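You operate a simulated robot arm through the tools that you are given. There is no shell and no other tool.

The job below is to be done with a simulated robot arm. You get a single attempt, and the scene is never put back.

JOB
Start the console and unmute the Choir.
Fine: mains on; the switch marked Speaker goes on once the screen has started; then the main fader to about 7; other channels and controls stay.

It is judged by the outcome, as a careful person would: the job done as asked, and still so three seconds after it is handed in. It fails if anything else is knocked over, pushed out of place, dropped, spilled or broken.

ROBOT AND FRAMES
A 7-joint arm with a fingered hand, fixed in place. Base frame: the origin is on the floor under the middle of its stand, x ahead of it, y to its left, z up; the work surface is at about z = 880. Units: mm, degrees, N and s.
It reaches about 1228 mm from its shoulder. Its first joint turns from -115.0 to 115.0 degrees. Payload 5 kg.
Tool frame: the origin (TCP) lies between the finger pads and is the grasp point; the fingertips stand 32 mm ahead of it; z points along the fingers, y is the line along which they close. The gripper opens to 160 mm; its body begins 89 mm behind the TCP. The gripper is a hand of 4 fingers: y runs from the thumb to the fingers, the wrist lies at [0, 0, -267] in the tool frame, and closing takes about 1.5 s.
Orientation is that of the tool frame in the base frame, as a unit quaternion [w, x, y, z]. With the fingers straight down and closing along the base's y, the tool's x points along the base's -x, its y along +y and its z along -z.

CONTROLS
- The arm moves only by the tool drive_tool. Its argument "steps" is a list of rows, each a list of 7 numbers: the shift along the tool's x, y, z in cm, then the turn, a rotation vector about the tool's x, y, z in degrees, then the opening, from 0 (shut) to 1 (fully open). In form: [[x, y, z, rx, ry, rz, gripper], ...]. A call has 1 to 20 rows; each row shifts and turns the commanded pose from where the row before left it, along the tool's axes as they then stand. Rows are played at 5 a second. More than 50 mm and 8.6 degrees between two rows, or a gripper value outside its range, and nothing of the call is played. Where a pose cannot be reached the arm comes as near as it can. A force on the tool above 40 N (or 10 N above the force at the start of the call, whichever is more), or a blocked arm, ends the call early, and 0.2 s more pass. Each finger travels about 45 mm/s and halts on what it meets, pressing with about 29 N; the grip force reading is that of the motor and also rises with nothing between the fingers. The clock runs only during rows and for 0.2 s after the last one: add rows that do not move to give the fingers time. The reply holds the time, the measured pose of the TCP, the force on the tool along the base axes, the opening and the grip force, in the units named above and with some noise, with the torque about the TCP (base axes, N m) and any sound that the robot's microphone picked up.
- Cameras (640 x 400 px; columns grow to the right, rows downward): "scene" is fixed at [49.5, 500.1, 1597.4]; the picture's right is [-0.51, -0.86, 0.00], its down [-0.48, 0.28, -0.83] and it looks along [0.71, -0.43, -0.55] (base axes); focal length 373 px, centre (320, 200). "wrist" rides on the gripper at [80, -4, -114] in the tool frame; the picture's right is [0.05, 1.00, 0.00], its down [-0.82, 0.04, -0.58] and it looks along [-0.58, 0.03, 0.82] (tool axes); focal length 265 px, centre (320, 200). There is no depth. A picture from a camera that has moved, and an enlarged one, comes with that camera's place and axes in the base frame and with its lens.
- grab_frame(camera): a new picture of that camera. The clock stands still meanwhile.
- slide_trunk(by): slides the trunk up (or, below 0, down) by that many mm; the arm rides with it, the base frame stays. It gives what a move gives, with no picture.
- preshape(shape): the hand has 4 fingers and takes this shape, open, in about a second: jaw (thumb against the fingers, like two jaws); tri (thumb and two fingers); tip (a fingertip pinch); poke (one finger out to press); point (the index stretched); flat (the hand flat); cup (the hand cupped); fist (a fist). The gripper value then closes the fingers along that shape, each until it touches; the sizes above hold for jaw. It gives what a move gives, with no picture.
- enlarge(camera, box): a new picture of the part [left, top, right, bottom] of that camera's present view, enlarged. The clock stands still meanwhile.
- sign_off(): hands the job in; it is judged then, once.

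Nothing tells you positions but the pictures and the camera data. Unless the task says otherwise, let go and move clear before handing in.

The tools are called as name(argument=value, ...) on one line, values as JSON. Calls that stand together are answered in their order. drive_tool: Moves the arm, as the interface text tells. Its arguments: {"type":"object","properties":{"steps":{"type":"array","items":{"type":"array","items":{"type":"number"}}}},"required":["steps"]} The other tools are called the same way: slide_trunk (by) moves the trunk up or down; preshape (shape) gives the hand a shape; grab_frame (camera) takes a picture; enlarge (camera, box) takes an enlarged picture of a part of a camera's view; sign_off () hands the job in.

At the start:

```text
t: 0.0
tcp_pos: [637.9, -25.7, 1240.7]
tcp_rot: [0.0, 0.0, 1.0, -0.001]
wrist_force: [0.0, -0.8, 0.6]
torque: [-0.02, 0.01, -0.01]
gripper_width: 159.9
grip_force: 0.0
shape: jaw
trunk travel left (down, up): [-625.0, 365.0]
```

scene: 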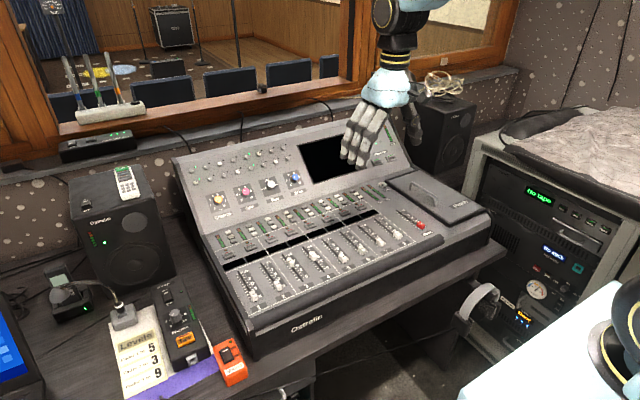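
wrist: 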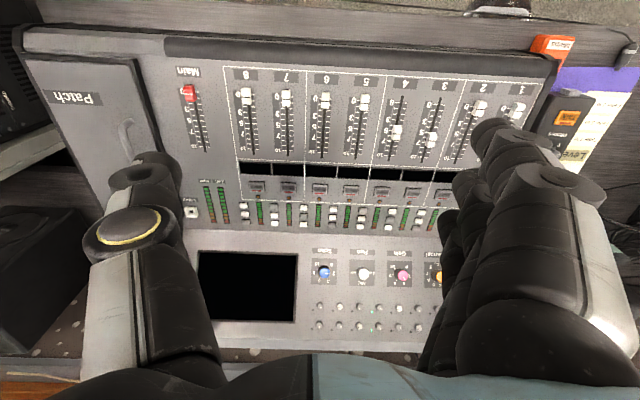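

I see a mixing console with a dark screen, eight channel faders, a red main fader, and a "Patch" lid; switches and labels are too small to read yet. I'll enlarge parts of both views before moving.

enlarge(camera="scene", box=[170, 120, 350, 232])

enlarge(camera="scene", box=[330, 130, 510, 242])

enlarge(camera="scene", box=[200, 200, 380, 312])

enlarge(camera="scene", box=[40, 240, 280, 390])

enlarge(camera="wrist", box=[160, 50, 360, 175])

enlarge(camera="wrist", box=[340, 50, 540, 175])

enlarge(camera="wrist", box=[160, 160, 360, 285])

enlarge(camera="wrist", box=[300, 160, 500, 345])

```text
3.56 times, centred on (260, 176) of scene
camera zoom: at [49.5, 500.1, 1597.4], right [-0.51, -0.86, 0.0], down [-0.48, 0.28, -0.83], along [0.71, -0.43, -0.55], focal length 1325 px, centre (533, 285)
```

zoom: 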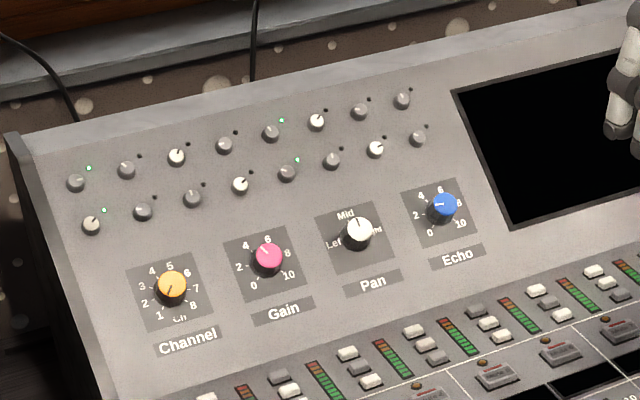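

```text
3.56 times, centred on (420, 186) of scene
camera zoom: at [49.5, 500.1, 1597.4], right [-0.51, -0.86, 0.0], down [-0.48, 0.28, -0.83], along [0.71, -0.43, -0.55], focal length 1325 px, centre (-36, 250)
```

zoom: 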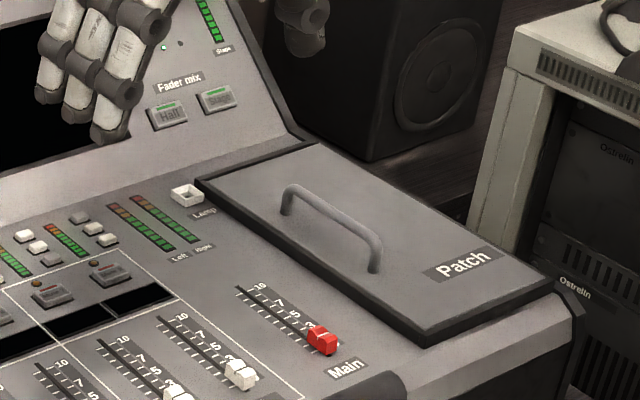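

```text
3.56 times, centred on (290, 256) of scene
camera zoom: at [49.5, 500.1, 1597.4], right [-0.51, -0.86, 0.0], down [-0.48, 0.28, -0.83], along [0.71, -0.43, -0.55], focal length 1325 px, centre (427, 1)
```

zoom: 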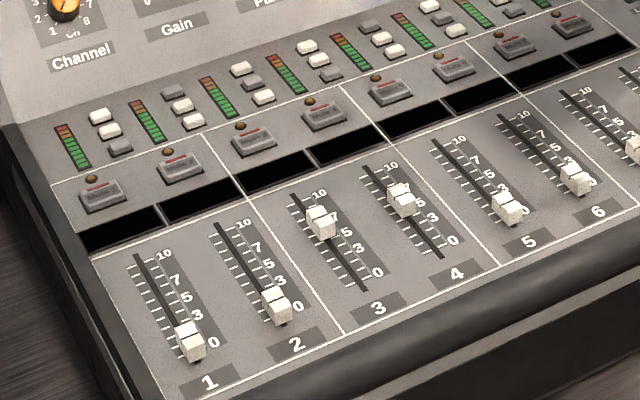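

```text
2.67 times, centred on (160, 315) of scene
camera zoom: at [49.5, 500.1, 1597.4], right [-0.51, -0.86, 0.0], down [-0.48, 0.28, -0.83], along [0.71, -0.43, -0.55], focal length 994 px, centre (747, -107)
```

zoom: 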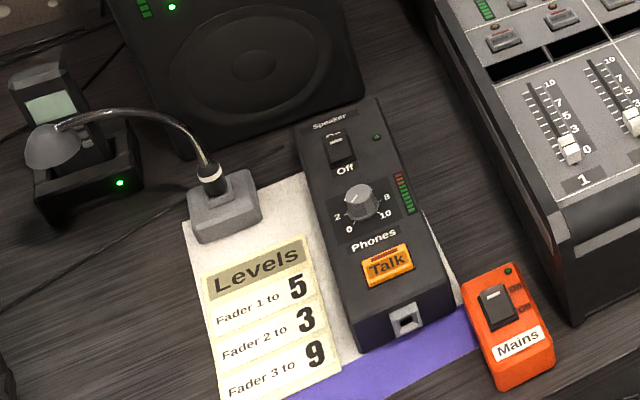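

```text
3.20 times, centred on (260, 112) of wrist
camera zoom: at [557.3, -29.7, 1351.7], right [-0.05, 1.0, 0.0], down [0.82, 0.04, 0.58], along [0.58, 0.03, -0.82], focal length 849 px, centre (512, 480)
```

zoom: 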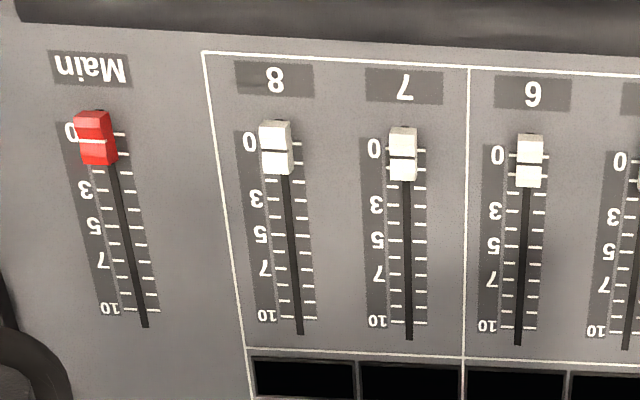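

```text
3.20 times, centred on (440, 112) of wrist
camera zoom: at [557.3, -29.7, 1351.7], right [-0.05, 1.0, 0.0], down [0.82, 0.04, 0.58], along [0.58, 0.03, -0.82], focal length 849 px, centre (-64, 480)
```

zoom: 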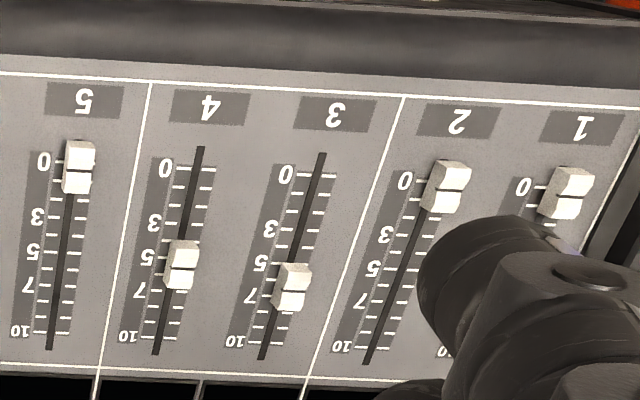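

```text
3.20 times, centred on (260, 222) of wrist
camera zoom: at [557.3, -29.7, 1351.7], right [-0.05, 1.0, 0.0], down [0.82, 0.04, 0.58], along [0.58, 0.03, -0.82], focal length 849 px, centre (512, 128)
```

zoom: 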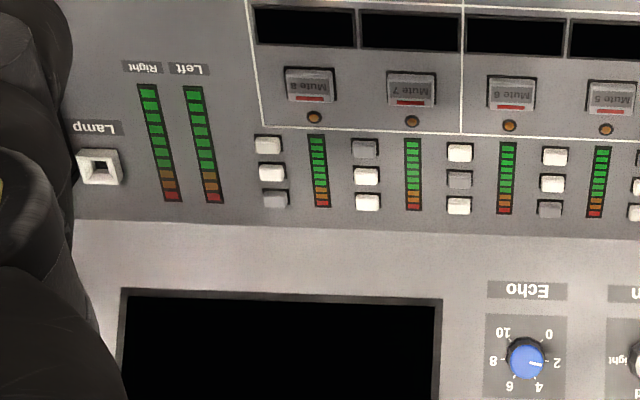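

```text
2.16 times, centred on (400, 252) of wrist
camera zoom: at [557.3, -29.7, 1351.7], right [-0.05, 1.0, 0.0], down [0.82, 0.04, 0.58], along [0.58, 0.03, -0.82], focal length 574 px, centre (147, 86)
```

zoom: 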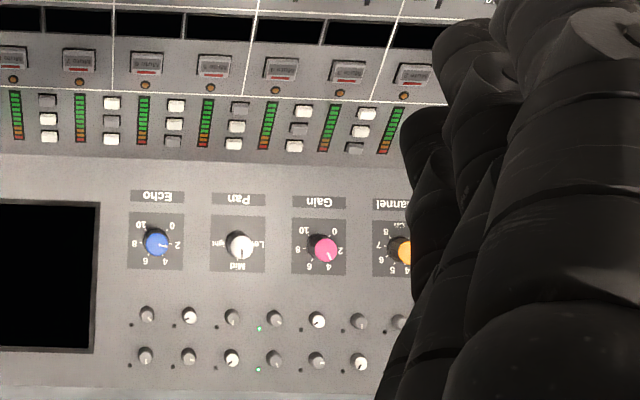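

The console faces the robot, channel 1 at left (+y) and the red Main fader at right (at 0). The orange Mains box and the dark Speaker/Talk box stand on the desk left of it. I'll shape the hand for poking and look at where the finger tip is.

preshape(shape="poke")

grab_frame(camera="wrist")

grab_frame(camera="scene")

enlarge(camera="scene", box=[300, 0, 500, 125])

enlarge(camera="scene", box=[300, 80, 460, 180])

```text
t: 0.9
tcp_pos: [637.2, -25.5, 1239.1]
tcp_rot: [0.0, 0.0, 1.0, 0.0]
wrist_force: [1.1, -0.2, 1.0]
torque: [-0.01, 0.01, 0.01]
gripper_width: 0.0
grip_force: 0.0
shape: poke
trunk travel left (down, up): [-625.0, 365.0]
```

```text
taken
camera wrist: at [557.3, -29.7, 1351.7], right [-0.05, 1.0, 0.0], down [0.82, 0.04, 0.58], along [0.58, 0.03, -0.82], focal length 265 px, centre (320, 200)
```

wrist: 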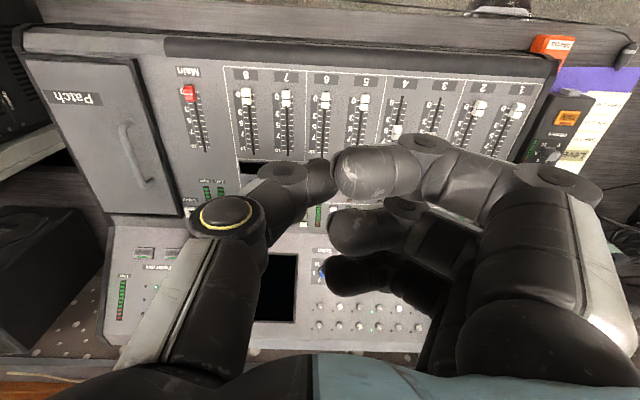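

```text
taken
```

scene: 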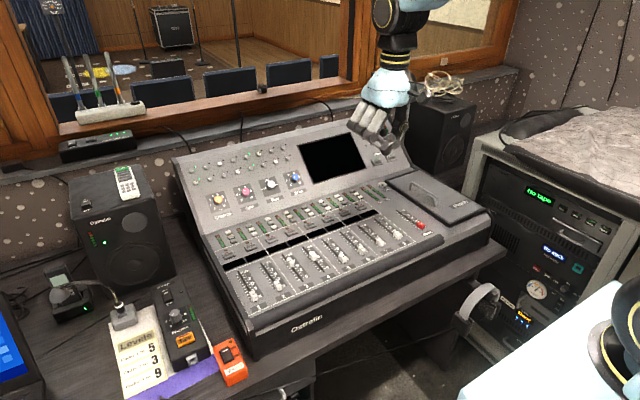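

```text
3.20 times, centred on (400, 62) of scene
camera zoom: at [49.5, 500.1, 1597.4], right [-0.51, -0.86, 0.0], down [-0.48, 0.28, -0.83], along [0.71, -0.43, -0.55], focal length 1193 px, centre (64, 640)
```

zoom: 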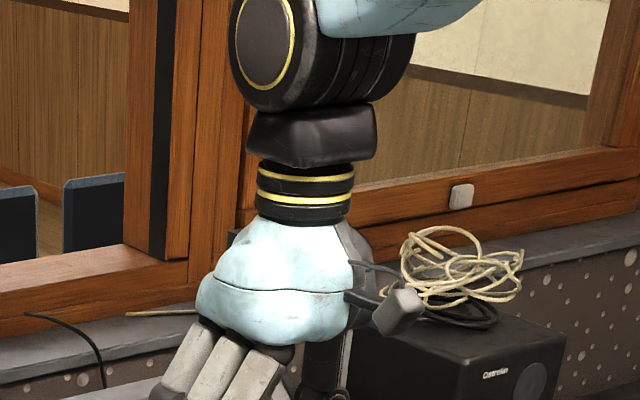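

```text
4.00 times, centred on (380, 130) of scene
camera zoom: at [49.5, 500.1, 1597.4], right [-0.51, -0.86, 0.0], down [-0.48, 0.28, -0.83], along [0.71, -0.43, -0.55], focal length 1491 px, centre (80, 480)
```

zoom: 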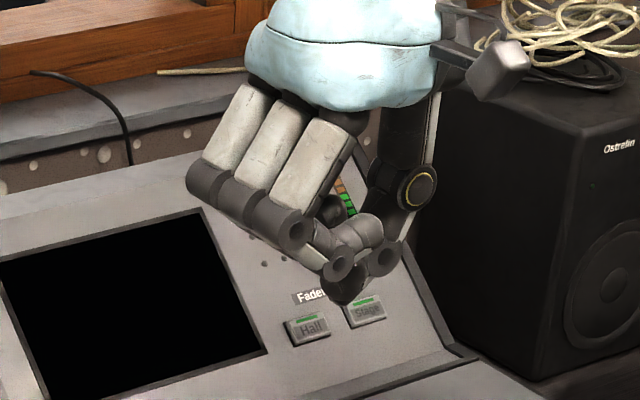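

In "poke" the index seems bent and braced against the thumb. I'll check "point" to compare before choosing.

preshape(shape="point")

grab_frame(camera="wrist")

enlarge(camera="scene", box=[300, 60, 460, 160])

enlarge(camera="wrist", box=[480, 10, 640, 190])

```text
t: 1.8
tcp_pos: [637.6, -26.0, 1239.4]
tcp_rot: [0.0, 0.001, 1.0, 0.0]
wrist_force: [0.3, 0.8, 0.3]
torque: [0.04, 0.02, 0.0]
gripper_width: 152.2
grip_force: 0.0
shape: point
trunk travel left (down, up): [-625.0, 365.0]
```

```text
taken
camera wrist: at [557.3, -29.7, 1351.8], right [-0.05, 1.0, 0.0], down [0.82, 0.04, 0.58], along [0.58, 0.03, -0.82], focal length 265 px, centre (320, 200)
```

wrist: 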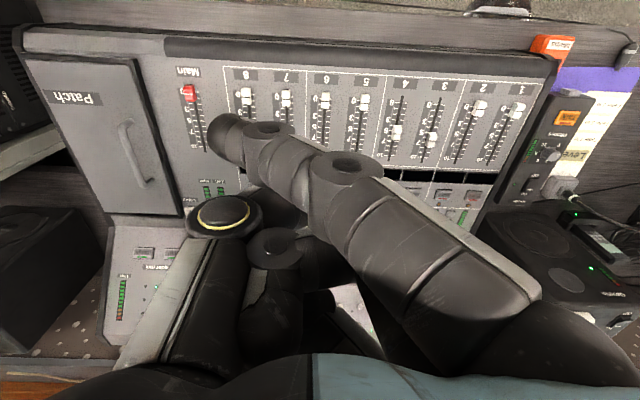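

```text
4.00 times, centred on (380, 110) of scene
camera zoom: at [49.5, 500.1, 1597.4], right [-0.51, -0.86, 0.0], down [-0.48, 0.28, -0.83], along [0.71, -0.43, -0.55], focal length 1491 px, centre (80, 560)
```

zoom: 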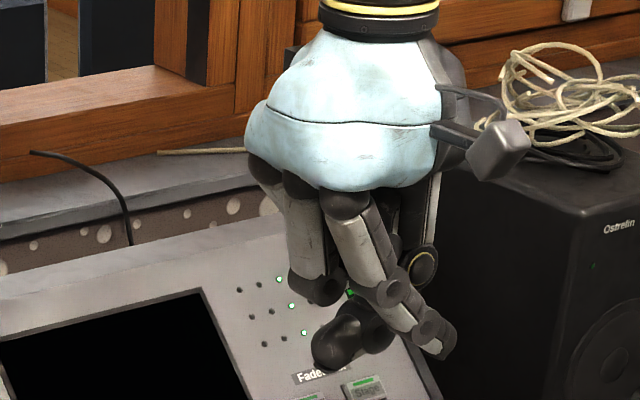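

```text
2.22 times, centred on (560, 100) of wrist
camera zoom: at [557.3, -29.7, 1351.8], right [-0.05, 1.0, 0.0], down [0.82, 0.04, 0.58], along [0.58, 0.03, -0.82], focal length 590 px, centre (-213, 422)
```

zoom: 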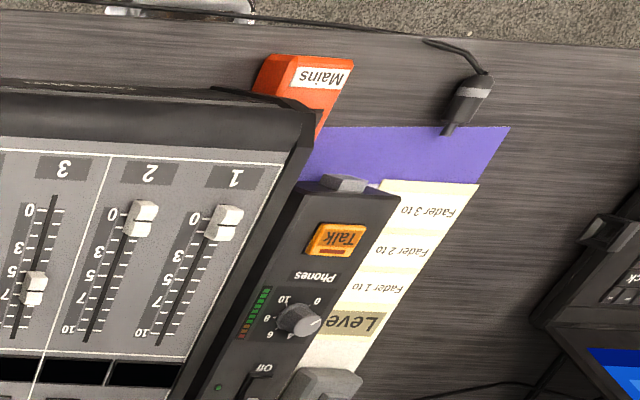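

The fingers may still have been settling. I'll wait a second in "point" and look again.

drive_tool(steps=[[0, 0, 0, 0, 0, 0, 1], [0, 0, 0, 0, 0, 0, 1], [0, 0, 0, 0, 0, 0, 1], [0, 0, 0, 0, 0, 0, 1], [0, 0, 0, 0, 0, 0, 1]])

grab_frame(camera="wrist")

enlarge(camera="scene", box=[300, 60, 460, 160])

```text
t: 3.0
tcp_pos: [638.1, -25.9, 1239.1]
tcp_rot: [0.001, -0.001, 1.0, 0.001]
wrist_force: [0.2, 0.6, 0.5]
torque: [-0.02, 0.02, -0.03]
gripper_width: 152.4
grip_force: 0.1
shape: point
trunk travel left (down, up): [-625.0, 365.0]
```

```text
taken
camera wrist: at [557.3, -29.7, 1351.8], right [-0.05, 1.0, 0.0], down [0.82, 0.04, 0.58], along [0.58, 0.03, -0.82], focal length 265 px, centre (320, 200)
```

wrist: 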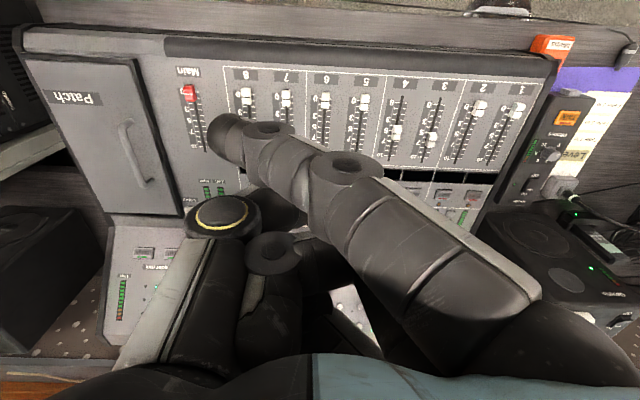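

```text
4.00 times, centred on (380, 110) of scene
camera zoom: at [49.5, 500.1, 1597.4], right [-0.51, -0.86, 0.0], down [-0.48, 0.28, -0.83], along [0.71, -0.43, -0.55], focal length 1491 px, centre (80, 560)
```

zoom: 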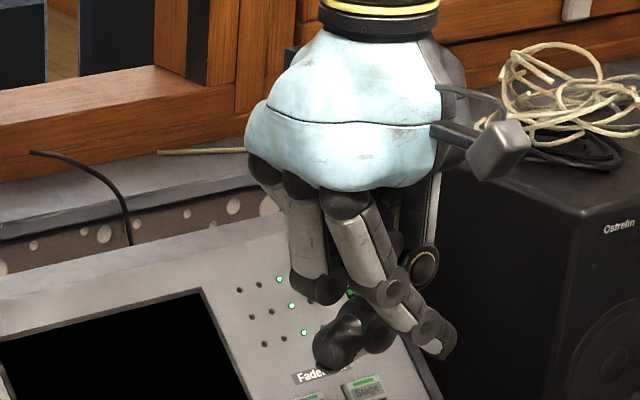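

The "point" finger tip sits off to the side; "poke" put its tip nearly on the tool axis. I'll go back to "poke", let it settle, and measure it.

preshape(shape="poke")

drive_tool(steps=[[0, 0, 0, 0, 0, 0, 1], [0, 0, 0, 0, 0, 0, 1], [0, 0, 0, 0, 0, 0, 1], [0, 0, 0, 0, 0, 0, 1], [0, 0, 0, 0, 0, 0, 1]])

enlarge(camera="wrist", box=[180, 80, 500, 320])

enlarge(camera="scene", box=[320, 70, 440, 160])

```text
t: 3.9
tcp_pos: [639.2, -26.4, 1238.4]
tcp_rot: [0.001, 0.0, 1.0, 0.0]
wrist_force: [0.0, -0.1, 0.7]
torque: [0.01, 0.0, 0.01]
gripper_width: 0.0
grip_force: 0.1
shape: poke
trunk travel left (down, up): [-625.0, 365.0]
```

```text
t: 5.1
tcp_pos: [638.6, -26.5, 1239.1]
tcp_rot: [0.0, 0.0, 1.0, 0.001]
wrist_force: [-0.7, 0.5, -0.3]
torque: [0.0, -0.01, 0.03]
gripper_width: 0.0
grip_force: 0.1
shape: poke
trunk travel left (down, up): [-625.0, 365.0]
```

```text
1.67 times, centred on (340, 200) of wrist
camera zoom: at [557.3, -29.7, 1351.8], right [-0.05, 1.0, 0.0], down [0.82, 0.04, 0.58], along [0.58, 0.03, -0.82], focal length 442 px, centre (287, 200)
```

zoom: 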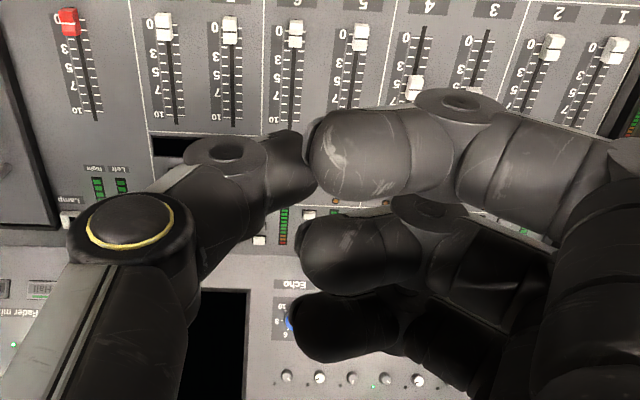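

```text
4.44 times, centred on (380, 115) of scene
camera zoom: at [49.5, 500.1, 1597.4], right [-0.51, -0.86, 0.0], down [-0.48, 0.28, -0.83], along [0.71, -0.43, -0.55], focal length 1656 px, centre (53, 578)
```

zoom: 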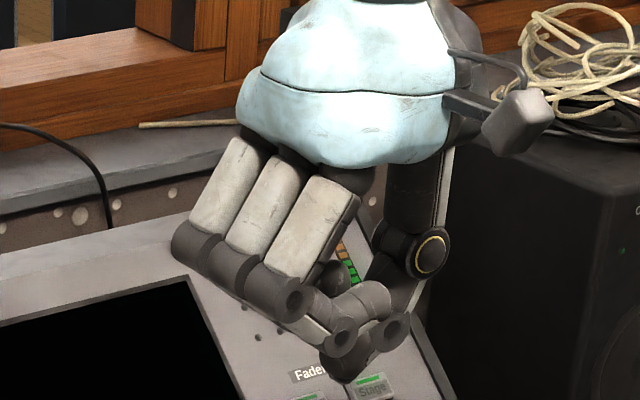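

"Poke" looks more like a fist with the thumb lowest, which is hard to place precisely. I'll look at the "tip" pinch shape, shut.

preshape(shape="tip")

drive_tool(steps=[[0, 0, 0, 0, 0, 0, 0], [0, 0, 0, 0, 0, 0, 0], [0, 0, 0, 0, 0, 0, 0], [0, 0, 0, 0, 0, 0, 0], [0, 0, 0, 0, 0, 0, 0], [0, 0, 0, 0, 0, 0, 0], [0, 0, 0, 0, 0, 0, 0], [0, 0, 0, 0, 0, 0, 0], [0, 0, 0, 0, 0, 0, 0]])

enlarge(camera="wrist", box=[180, 80, 500, 320])

enlarge(camera="scene", box=[320, 70, 440, 160])

```text
t: 6.0
tcp_pos: [638.7, -26.6, 1238.9]
tcp_rot: [0.0, 0.0, 1.0, 0.0]
wrist_force: [-0.3, -0.2, -0.6]
torque: [-0.01, -0.01, 0.03]
gripper_width: 159.9
grip_force: 0.0
shape: tip
trunk travel left (down, up): [-625.0, 365.0]
```

```text
t: 8.0
tcp_pos: [638.5, -26.2, 1238.0]
tcp_rot: [0.001, 0.0, 1.0, 0.001]
wrist_force: [-0.1, -0.3, 0.8]
torque: [0.01, 0.0, -0.03]
gripper_width: 0.1
grip_force: 3.7
shape: tip
trunk travel left (down, up): [-625.0, 365.0]
```

```text
1.67 times, centred on (340, 200) of wrist
camera zoom: at [557.3, -29.7, 1351.8], right [-0.05, 1.0, 0.0], down [0.82, 0.04, 0.58], along [0.58, 0.03, -0.82], focal length 442 px, centre (287, 200)
```

zoom: 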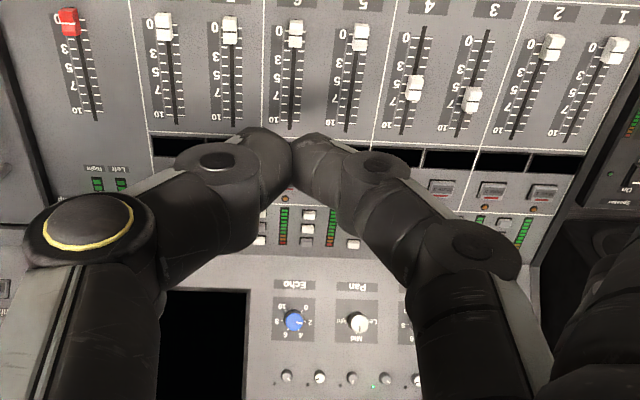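

```text
4.44 times, centred on (380, 115) of scene
camera zoom: at [49.5, 500.1, 1597.4], right [-0.51, -0.86, 0.0], down [-0.48, 0.28, -0.83], along [0.71, -0.43, -0.55], focal length 1656 px, centre (53, 578)
```

zoom: 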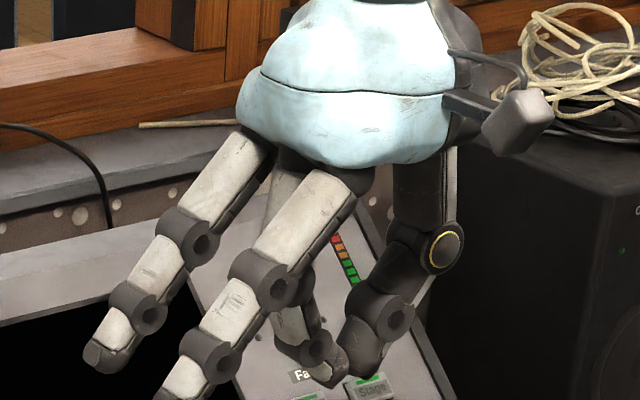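

The tip pinch is on the tool axis but the other fingers stick out beside it. I'll move the hand over toward the Mains box at a safe height, where the scene camera sees the hand closer, and compare "poke" there.

drive_tool(steps=[[1.4, 4.6, 0, 0, 0, 0, 0], [1.4, 4.6, 0, 0, 0, 0, 0], [1.4, 4.6, 0, 0, 0, 0, 0], [1.4, 4.6, 0, 0, 0, 0, 0], [1.4, 4.6, 0, 0, 0, 0, 0], [1.4, 4.6, 0, 0, 0, 0, 0], [1.4, 4.6, 0, 0, 0, 0, 0], [1.4, 4.6, 0, 0, 0, 0, 0], [1.4, 4.6, 0, 0, 0, 0, 0], [0, 3, 0, 0, 0, 0, 0], [0, 0, 0, 0, 0, 0, 0], [0, 0, 0, 0, 0, 0, 0]])

grab_frame(camera="scene")

preshape(shape="poke")

grab_frame(camera="scene")

grab_frame(camera="wrist")

```text
t: 10.6
tcp_pos: [511.8, 417.9, 1238.2]
tcp_rot: [0.001, 0.001, 1.0, 0.0]
wrist_force: [0.0, 1.0, 0.2]
torque: [-0.02, -0.02, -0.01]
gripper_width: 0.0
grip_force: 28.9
shape: tip
trunk travel left (down, up): [-625.0, 365.0]
```

```text
taken
```

scene: 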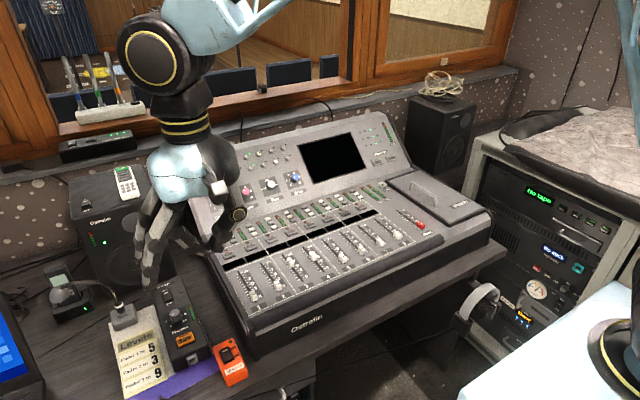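

```text
t: 11.5
tcp_pos: [513.1, 418.3, 1238.3]
tcp_rot: [0.001, -0.001, 1.0, 0.0]
wrist_force: [-0.2, 0.9, -1.2]
torque: [0.03, 0.0, -0.02]
gripper_width: 0.1
grip_force: 0.0
shape: poke
trunk travel left (down, up): [-625.0, 365.0]
```

```text
taken
```

scene: 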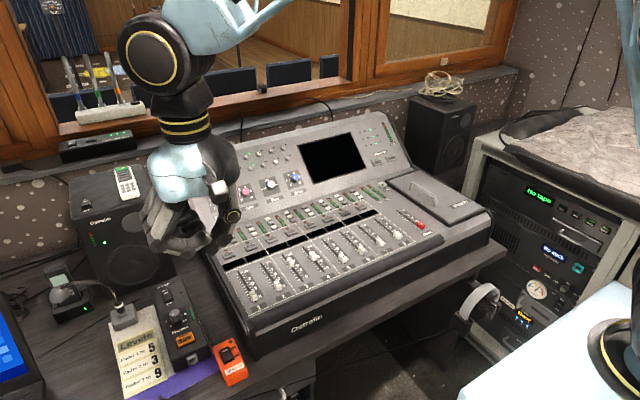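

```text
taken
camera wrist: at [432.6, 414.8, 1351.0], right [-0.05, 1.0, 0.0], down [0.82, 0.04, 0.58], along [0.58, 0.03, -0.82], focal length 265 px, centre (320, 200)
```

wrist: 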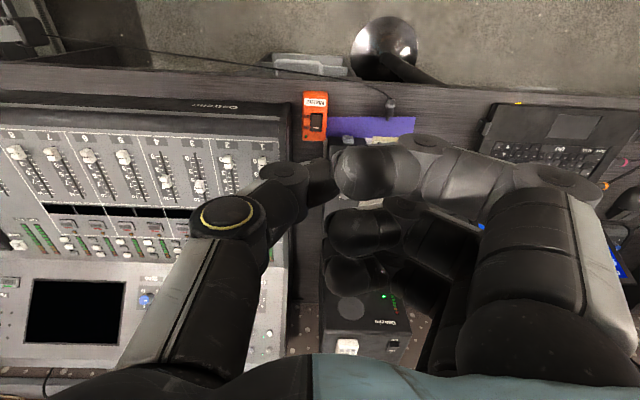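

enlarge(camera="scene", box=[120, 140, 280, 280])

enlarge(camera="wrist", box=[260, 70, 420, 170])

```text
2.86 times, centred on (200, 210) of scene
camera zoom: at [49.5, 500.1, 1597.4], right [-0.51, -0.86, 0.0], down [-0.48, 0.28, -0.83], along [0.71, -0.43, -0.55], focal length 1065 px, centre (663, 171)
```

zoom: 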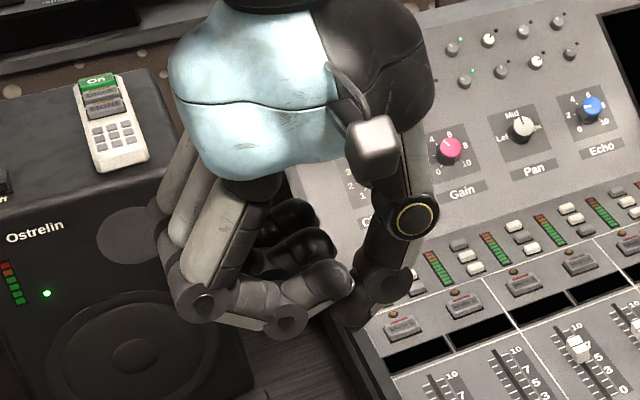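

```text
4.00 times, centred on (340, 120) of wrist
camera zoom: at [432.6, 414.8, 1351.0], right [-0.05, 1.0, 0.0], down [0.82, 0.04, 0.58], along [0.58, 0.03, -0.82], focal length 1062 px, centre (240, 520)
```

zoom: 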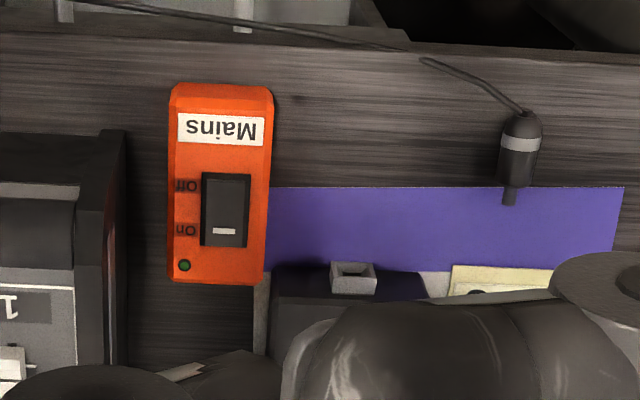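

The poke shape leaves the thumb tip as the lowest point, near the tool axis, with the rest about 30 mm higher. By triangulating, the Mains rocker sits near (636, 417, 800) — the desk is lower than the console top — with its On end away from the robot. I'll come closer above it for a better fix.

drive_tool(steps=[[-2.5, 0, 3.6, 0, 0, 0, 1], [-2.5, 0, 3.6, 0, 0, 0, 1], [-2.5, 0, 3.6, 0, 0, 0, 1], [-2.5, 0, 3.6, 0, 0, 0, 1], [-2.5, 0, 3.6, 0, 0, 0, 1], [0, 0, 0, 0, 0, 0, 1], [0, 0, 0, 0, 0, 0, 1]])

grab_frame(camera="wrist")

grab_frame(camera="scene")

enlarge(camera="scene", box=[100, 200, 300, 400])

enlarge(camera="wrist", box=[240, 0, 440, 140])

```text
t: 13.1
tcp_pos: [640.4, 420.5, 1058.0]
tcp_rot: [-0.001, 0.0, 1.0, 0.0]
wrist_force: [-0.9, -0.4, 0.1]
torque: [0.01, -0.02, 0.02]
gripper_width: 0.1
grip_force: 0.1
shape: poke
trunk travel left (down, up): [-625.0, 365.0]
```

```text
taken
camera wrist: at [558.8, 416.3, 1171.3], right [-0.05, 1.0, 0.0], down [0.82, 0.04, 0.58], along [0.58, 0.03, -0.82], focal length 265 px, centre (320, 200)
```

wrist: 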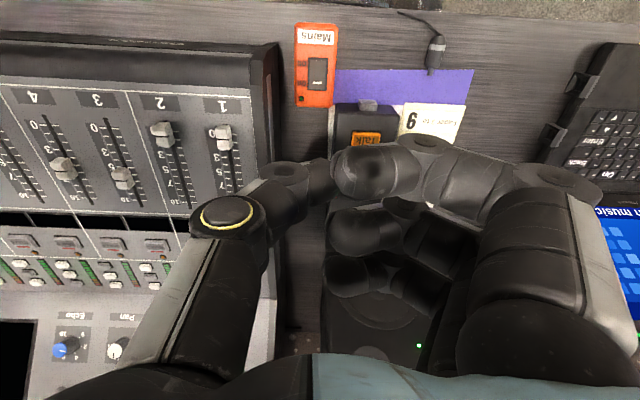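

```text
taken
```

scene: 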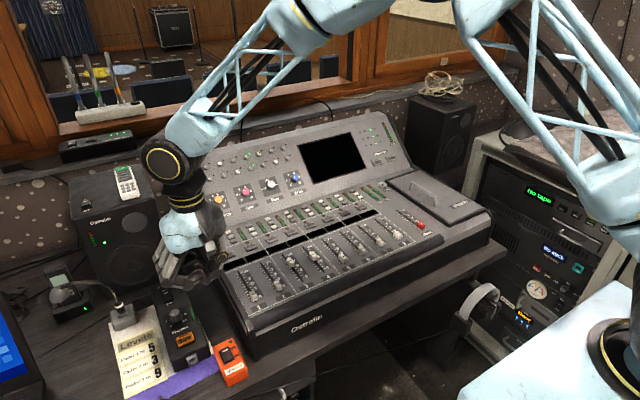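

```text
2.00 times, centred on (200, 300) of scene
camera zoom: at [49.5, 500.1, 1597.4], right [-0.51, -0.86, 0.0], down [-0.48, 0.28, -0.83], along [0.71, -0.43, -0.55], focal length 745 px, centre (560, 0)
```

zoom: 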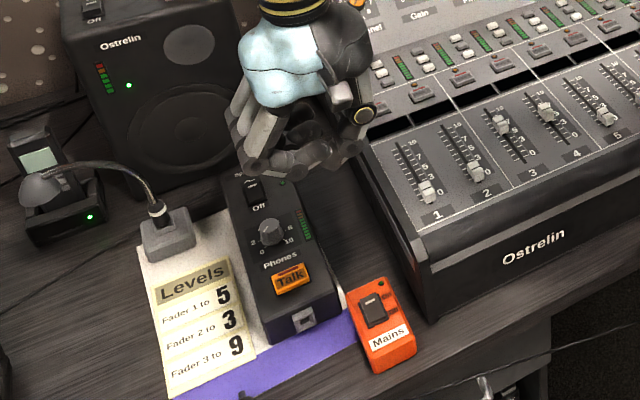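

```text
2.86 times, centred on (340, 70) of wrist
camera zoom: at [558.8, 416.3, 1171.3], right [-0.05, 1.0, 0.0], down [0.82, 0.04, 0.58], along [0.58, 0.03, -0.82], focal length 758 px, centre (263, 571)
```

zoom: 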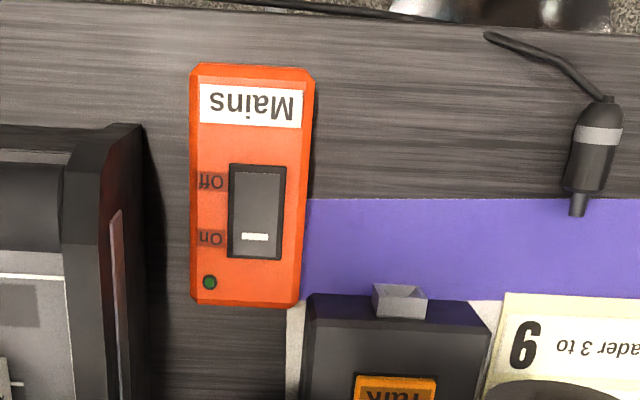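

I now place the rocker's On end at about (635, 417, 796). I'll zoom on the hand to pin down where the pressing tip is in the tool frame.

enlarge(camera="scene", box=[140, 190, 260, 310])

enlarge(camera="wrist", box=[240, 120, 440, 245])

```text
3.33 times, centred on (200, 250) of scene
camera zoom: at [49.5, 500.1, 1597.4], right [-0.51, -0.86, 0.0], down [-0.48, 0.28, -0.83], along [0.71, -0.43, -0.55], focal length 1242 px, centre (720, 33)
```

zoom: 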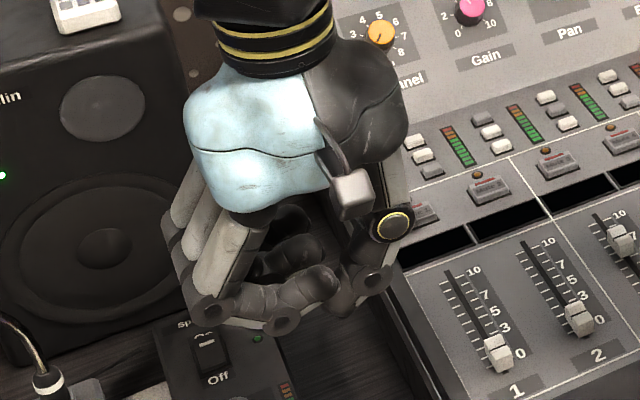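

```text
3.20 times, centred on (340, 182) of wrist
camera zoom: at [558.8, 416.3, 1171.3], right [-0.05, 1.0, 0.0], down [0.82, 0.04, 0.58], along [0.58, 0.03, -0.82], focal length 849 px, centre (256, 256)
```

zoom: 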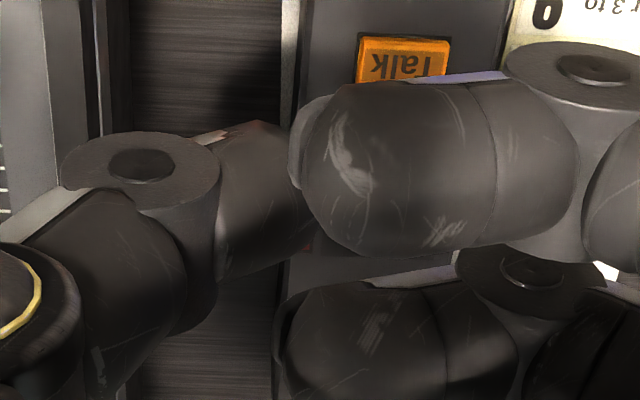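

The poke shape would put the thumb knuckle against the console's side here. "Point" with the hand leaned about 40° toward the console should give a near-vertical index tip clear of everything; I'll set that up at this height and look.

preshape(shape="point")

drive_tool(steps=[[0, 0, 0, -8, 0, 0, 1], [0, 0, 0, -8, 0, 0, 1], [0, 0, 0, -8, 0, 0, 1], [0, 0, 0, -8, 0, 0, 1], [0, 0, 0, -8, 0, 0, 1], [0, 0, 0, 0, 0, 0, 1], [0, 0, 0, 0, 0, 0, 1], [0, 0, 0, 0, 0, 0, 1]])

grab_frame(camera="wrist")

enlarge(camera="scene", box=[140, 180, 300, 280])

grab_frame(camera="scene")

```text
t: 14.0
tcp_pos: [639.3, 419.5, 1058.7]
tcp_rot: [0.0, 0.0, 1.0, 0.0]
wrist_force: [0.8, -0.2, -0.3]
torque: [-0.02, 0.02, 0.02]
gripper_width: 152.4
grip_force: 0.0
shape: point
trunk travel left (down, up): [-625.0, 365.0]
```

```text
t: 15.8
tcp_pos: [637.0, 417.5, 1057.6]
tcp_rot: [-0.001, 0.0, 0.94, 0.342]
wrist_force: [-0.5, 0.8, 0.4]
torque: [-0.01, 0.01, -0.01]
gripper_width: 152.2
grip_force: 0.1
shape: point
trunk travel left (down, up): [-625.0, 365.0]
```

```text
taken
camera wrist: at [557.1, 342.2, 1141.9], right [-0.05, 0.76, 0.64], down [0.82, -0.34, 0.47], along [0.58, 0.55, -0.61], focal length 265 px, centre (320, 200)
```

wrist: 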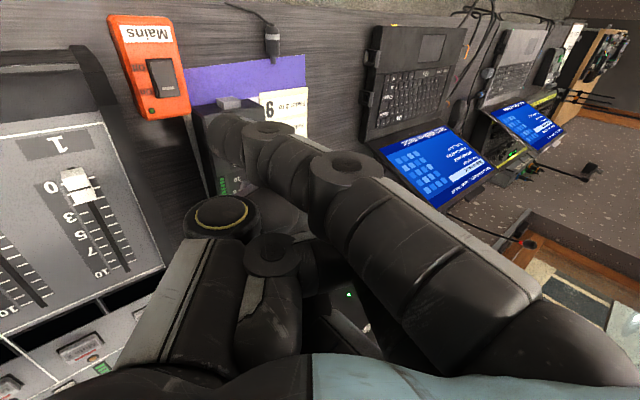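

```text
4.00 times, centred on (220, 230) of scene
camera zoom: at [49.5, 500.1, 1597.4], right [-0.51, -0.86, 0.0], down [-0.48, 0.28, -0.83], along [0.71, -0.43, -0.55], focal length 1491 px, centre (720, 80)
```

zoom: 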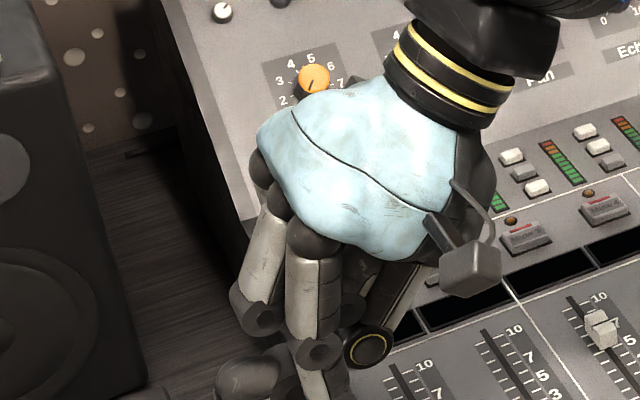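

```text
taken
```

scene: 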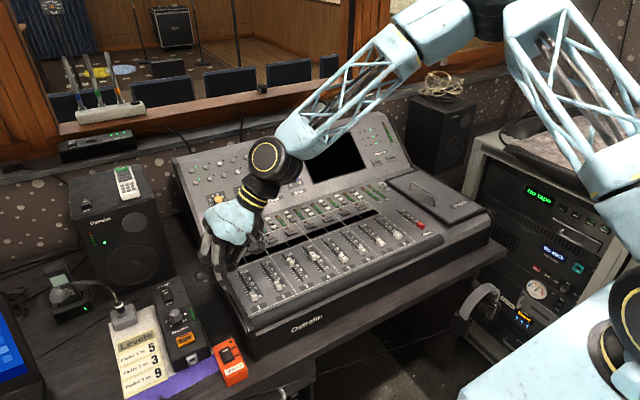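

enlarge(camera="scene", box=[170, 220, 290, 300])

enlarge(camera="wrist", box=[160, 80, 360, 240])

enlarge(camera="wrist", box=[80, 0, 240, 120])

```text
5.00 times, centred on (230, 260) of scene
camera zoom: at [49.5, 500.1, 1597.4], right [-0.51, -0.86, 0.0], down [-0.48, 0.28, -0.83], along [0.71, -0.43, -0.55], focal length 1864 px, centre (770, -100)
```

zoom: 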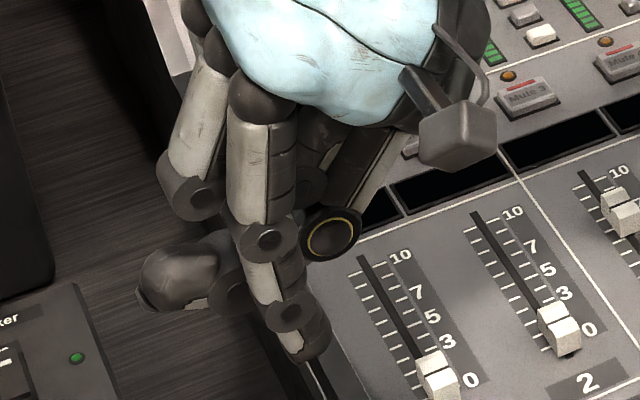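

```text
2.50 times, centred on (260, 160) of wrist
camera zoom: at [557.1, 342.2, 1141.9], right [-0.05, 0.76, 0.64], down [0.82, -0.34, 0.47], along [0.58, 0.55, -0.61], focal length 664 px, centre (470, 300)
```

zoom: 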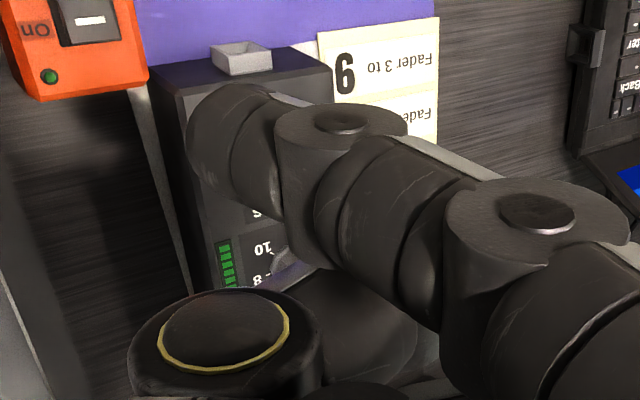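

```text
3.33 times, centred on (160, 60) of wrist
camera zoom: at [557.1, 342.2, 1141.9], right [-0.05, 0.76, 0.64], down [0.82, -0.34, 0.47], along [0.58, 0.55, -0.61], focal length 885 px, centre (853, 667)
```

zoom: 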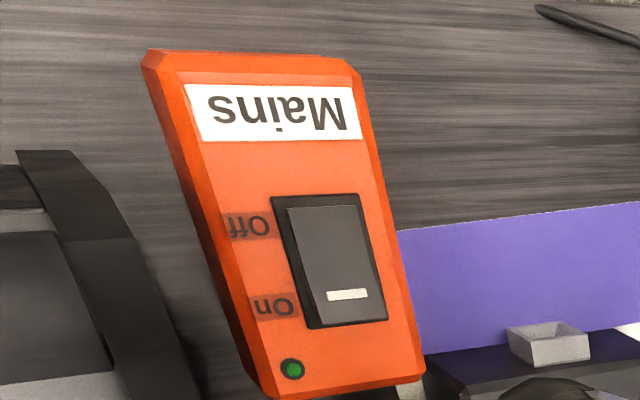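

The index tip is at about tool (22, −57, 20) and everything else sits well above it, but leaning over the console brings the palm close to it. I'll yaw the hand about the vertical so it leans away from the robot instead, starting with half the turn.

drive_tool(steps=[[0, 0, 0, 0, 5.26, -6.265, 1], [0, 0, 0, 0, 5.26, -6.265, 1], [0, 0, 0, 0, 5.26, -6.265, 1], [0, 0, 0, 0, 5.26, -6.265, 1], [0, 0, 0, 0, 5.26, -6.265, 1], [0, 0, 0, 0, 0, 0, 1], [0, 0, 0, 0, 0, 0, 1]])

grab_frame(camera="scene")

```text
t: 17.4
tcp_pos: [637.0, 417.6, 1058.4]
tcp_rot: [-0.121, -0.328, 0.88, 0.32]
wrist_force: [0.9, 0.3, -0.1]
torque: [-0.03, -0.03, -0.03]
gripper_width: 152.7
grip_force: 0.1
shape: point
trunk travel left (down, up): [-625.0, 365.0]
```

```text
taken
```

scene: 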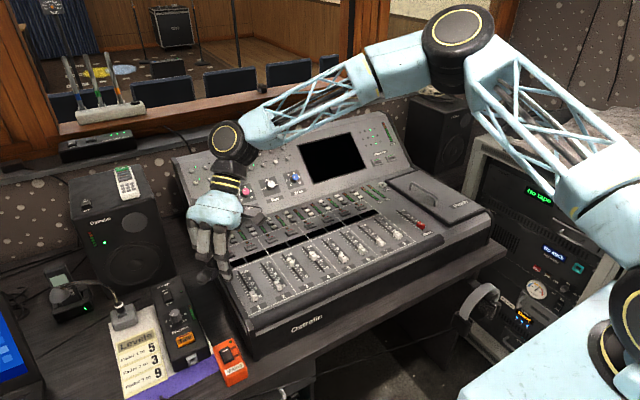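

Half the turn went fine. I'll finish it to about 90° and look.

drive_tool(steps=[[0, 0, 0, 0, 5.26, -6.265, 1], [0, 0, 0, 0, 5.26, -6.265, 1], [0, 0, 0, 0, 5.26, -6.265, 1], [0, 0, 0, 0, 5.26, -6.265, 1], [0, 0, 0, 0, 5.26, -6.265, 1], [0, 0, 0, 0, 5.26, -6.265, 1], [0, 0, 0, 0, 0, 0, 1], [0, 0, 0, 0, 0, 0, 1]])

grab_frame(camera="scene")

grab_frame(camera="wrist")

enlarge(camera="scene", box=[160, 180, 280, 280])

```text
t: 19.2
tcp_pos: [636.5, 418.8, 1058.1]
tcp_rot: [-0.242, -0.664, 0.665, 0.242]
wrist_force: [0.1, 0.1, 0.4]
torque: [0.01, 0.03, -0.01]
gripper_width: 152.3
grip_force: 0.0
shape: point
trunk travel left (down, up): [-625.0, 365.0]
```

```text
taken
```

scene: 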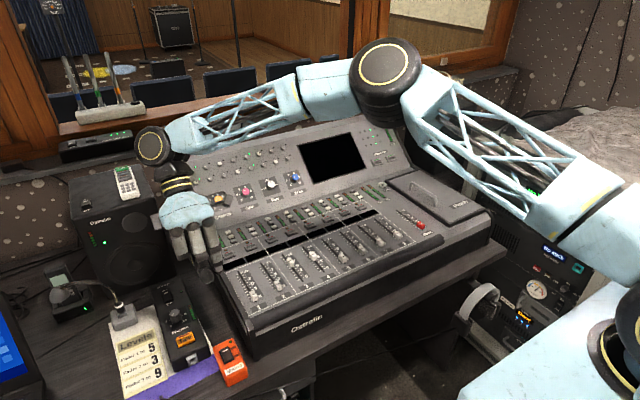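

```text
taken
camera wrist: at [713.2, 338.2, 1142.4], right [-0.76, -0.05, 0.64], down [0.34, 0.82, 0.47], along [-0.55, 0.58, -0.61], focal length 265 px, centre (320, 200)
```

wrist: 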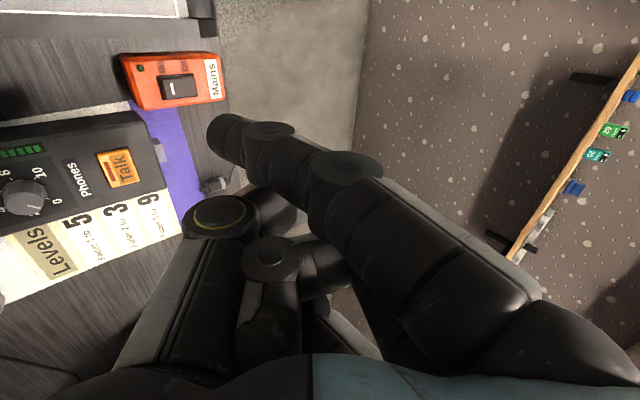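

```text
4.00 times, centred on (220, 230) of scene
camera zoom: at [49.5, 500.1, 1597.4], right [-0.51, -0.86, 0.0], down [-0.48, 0.28, -0.83], along [0.71, -0.43, -0.55], focal length 1491 px, centre (720, 80)
```

zoom: 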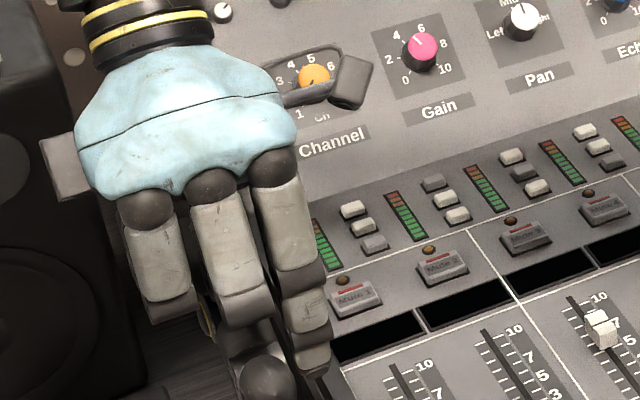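

The view is now very clear: Mains box and index tip side by side. I'll enlarge for exact pixels.

enlarge(camera="wrist", box=[110, 40, 270, 140])

enlarge(camera="wrist", box=[180, 90, 340, 190])

enlarge(camera="wrist", box=[0, 100, 240, 260])

enlarge(camera="scene", box=[190, 240, 270, 300])

```text
4.00 times, centred on (190, 90) of wrist
camera zoom: at [713.2, 338.2, 1142.4], right [-0.76, -0.05, 0.64], down [0.34, 0.82, 0.47], along [-0.55, 0.58, -0.61], focal length 1062 px, centre (840, 640)
```

zoom: 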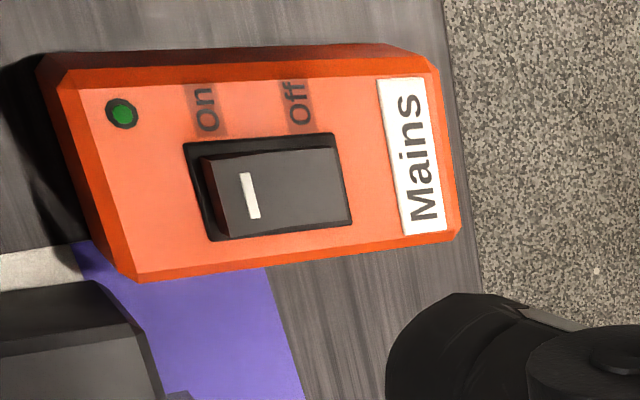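

```text
4.00 times, centred on (260, 140) of wrist
camera zoom: at [713.2, 338.2, 1142.4], right [-0.76, -0.05, 0.64], down [0.34, 0.82, 0.47], along [-0.55, 0.58, -0.61], focal length 1062 px, centre (560, 440)
```

zoom: 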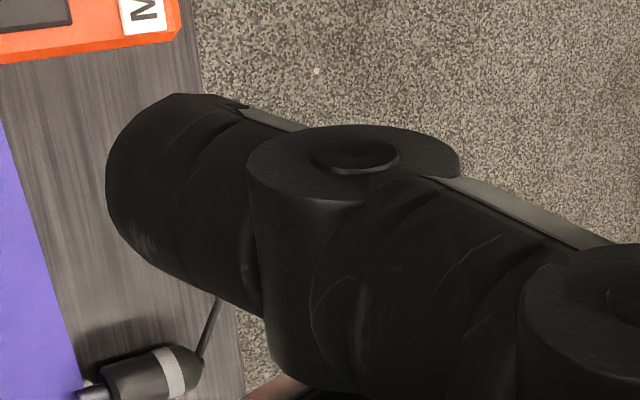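

```text
2.50 times, centred on (120, 180) of wrist
camera zoom: at [713.2, 338.2, 1142.4], right [-0.76, -0.05, 0.64], down [0.34, 0.82, 0.47], along [-0.55, 0.58, -0.61], focal length 664 px, centre (820, 250)
```

zoom: 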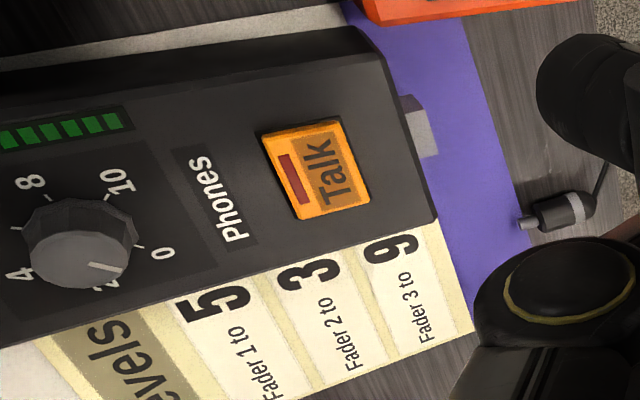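

```text
6.67 times, centred on (230, 270) of scene
camera zoom: at [49.5, 500.1, 1597.4], right [-0.51, -0.86, 0.0], down [-0.48, 0.28, -0.83], along [0.71, -0.43, -0.55], focal length 2485 px, centre (920, -267)
```

zoom: 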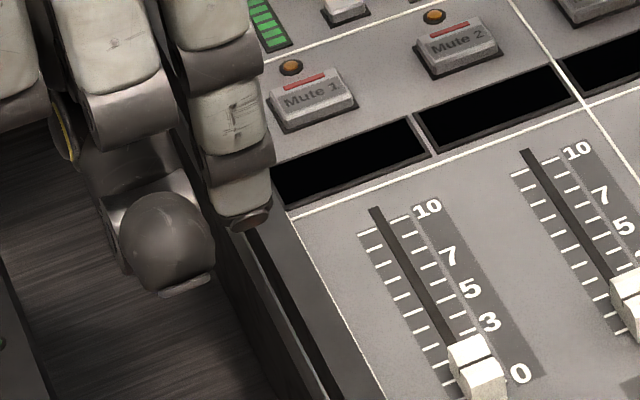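

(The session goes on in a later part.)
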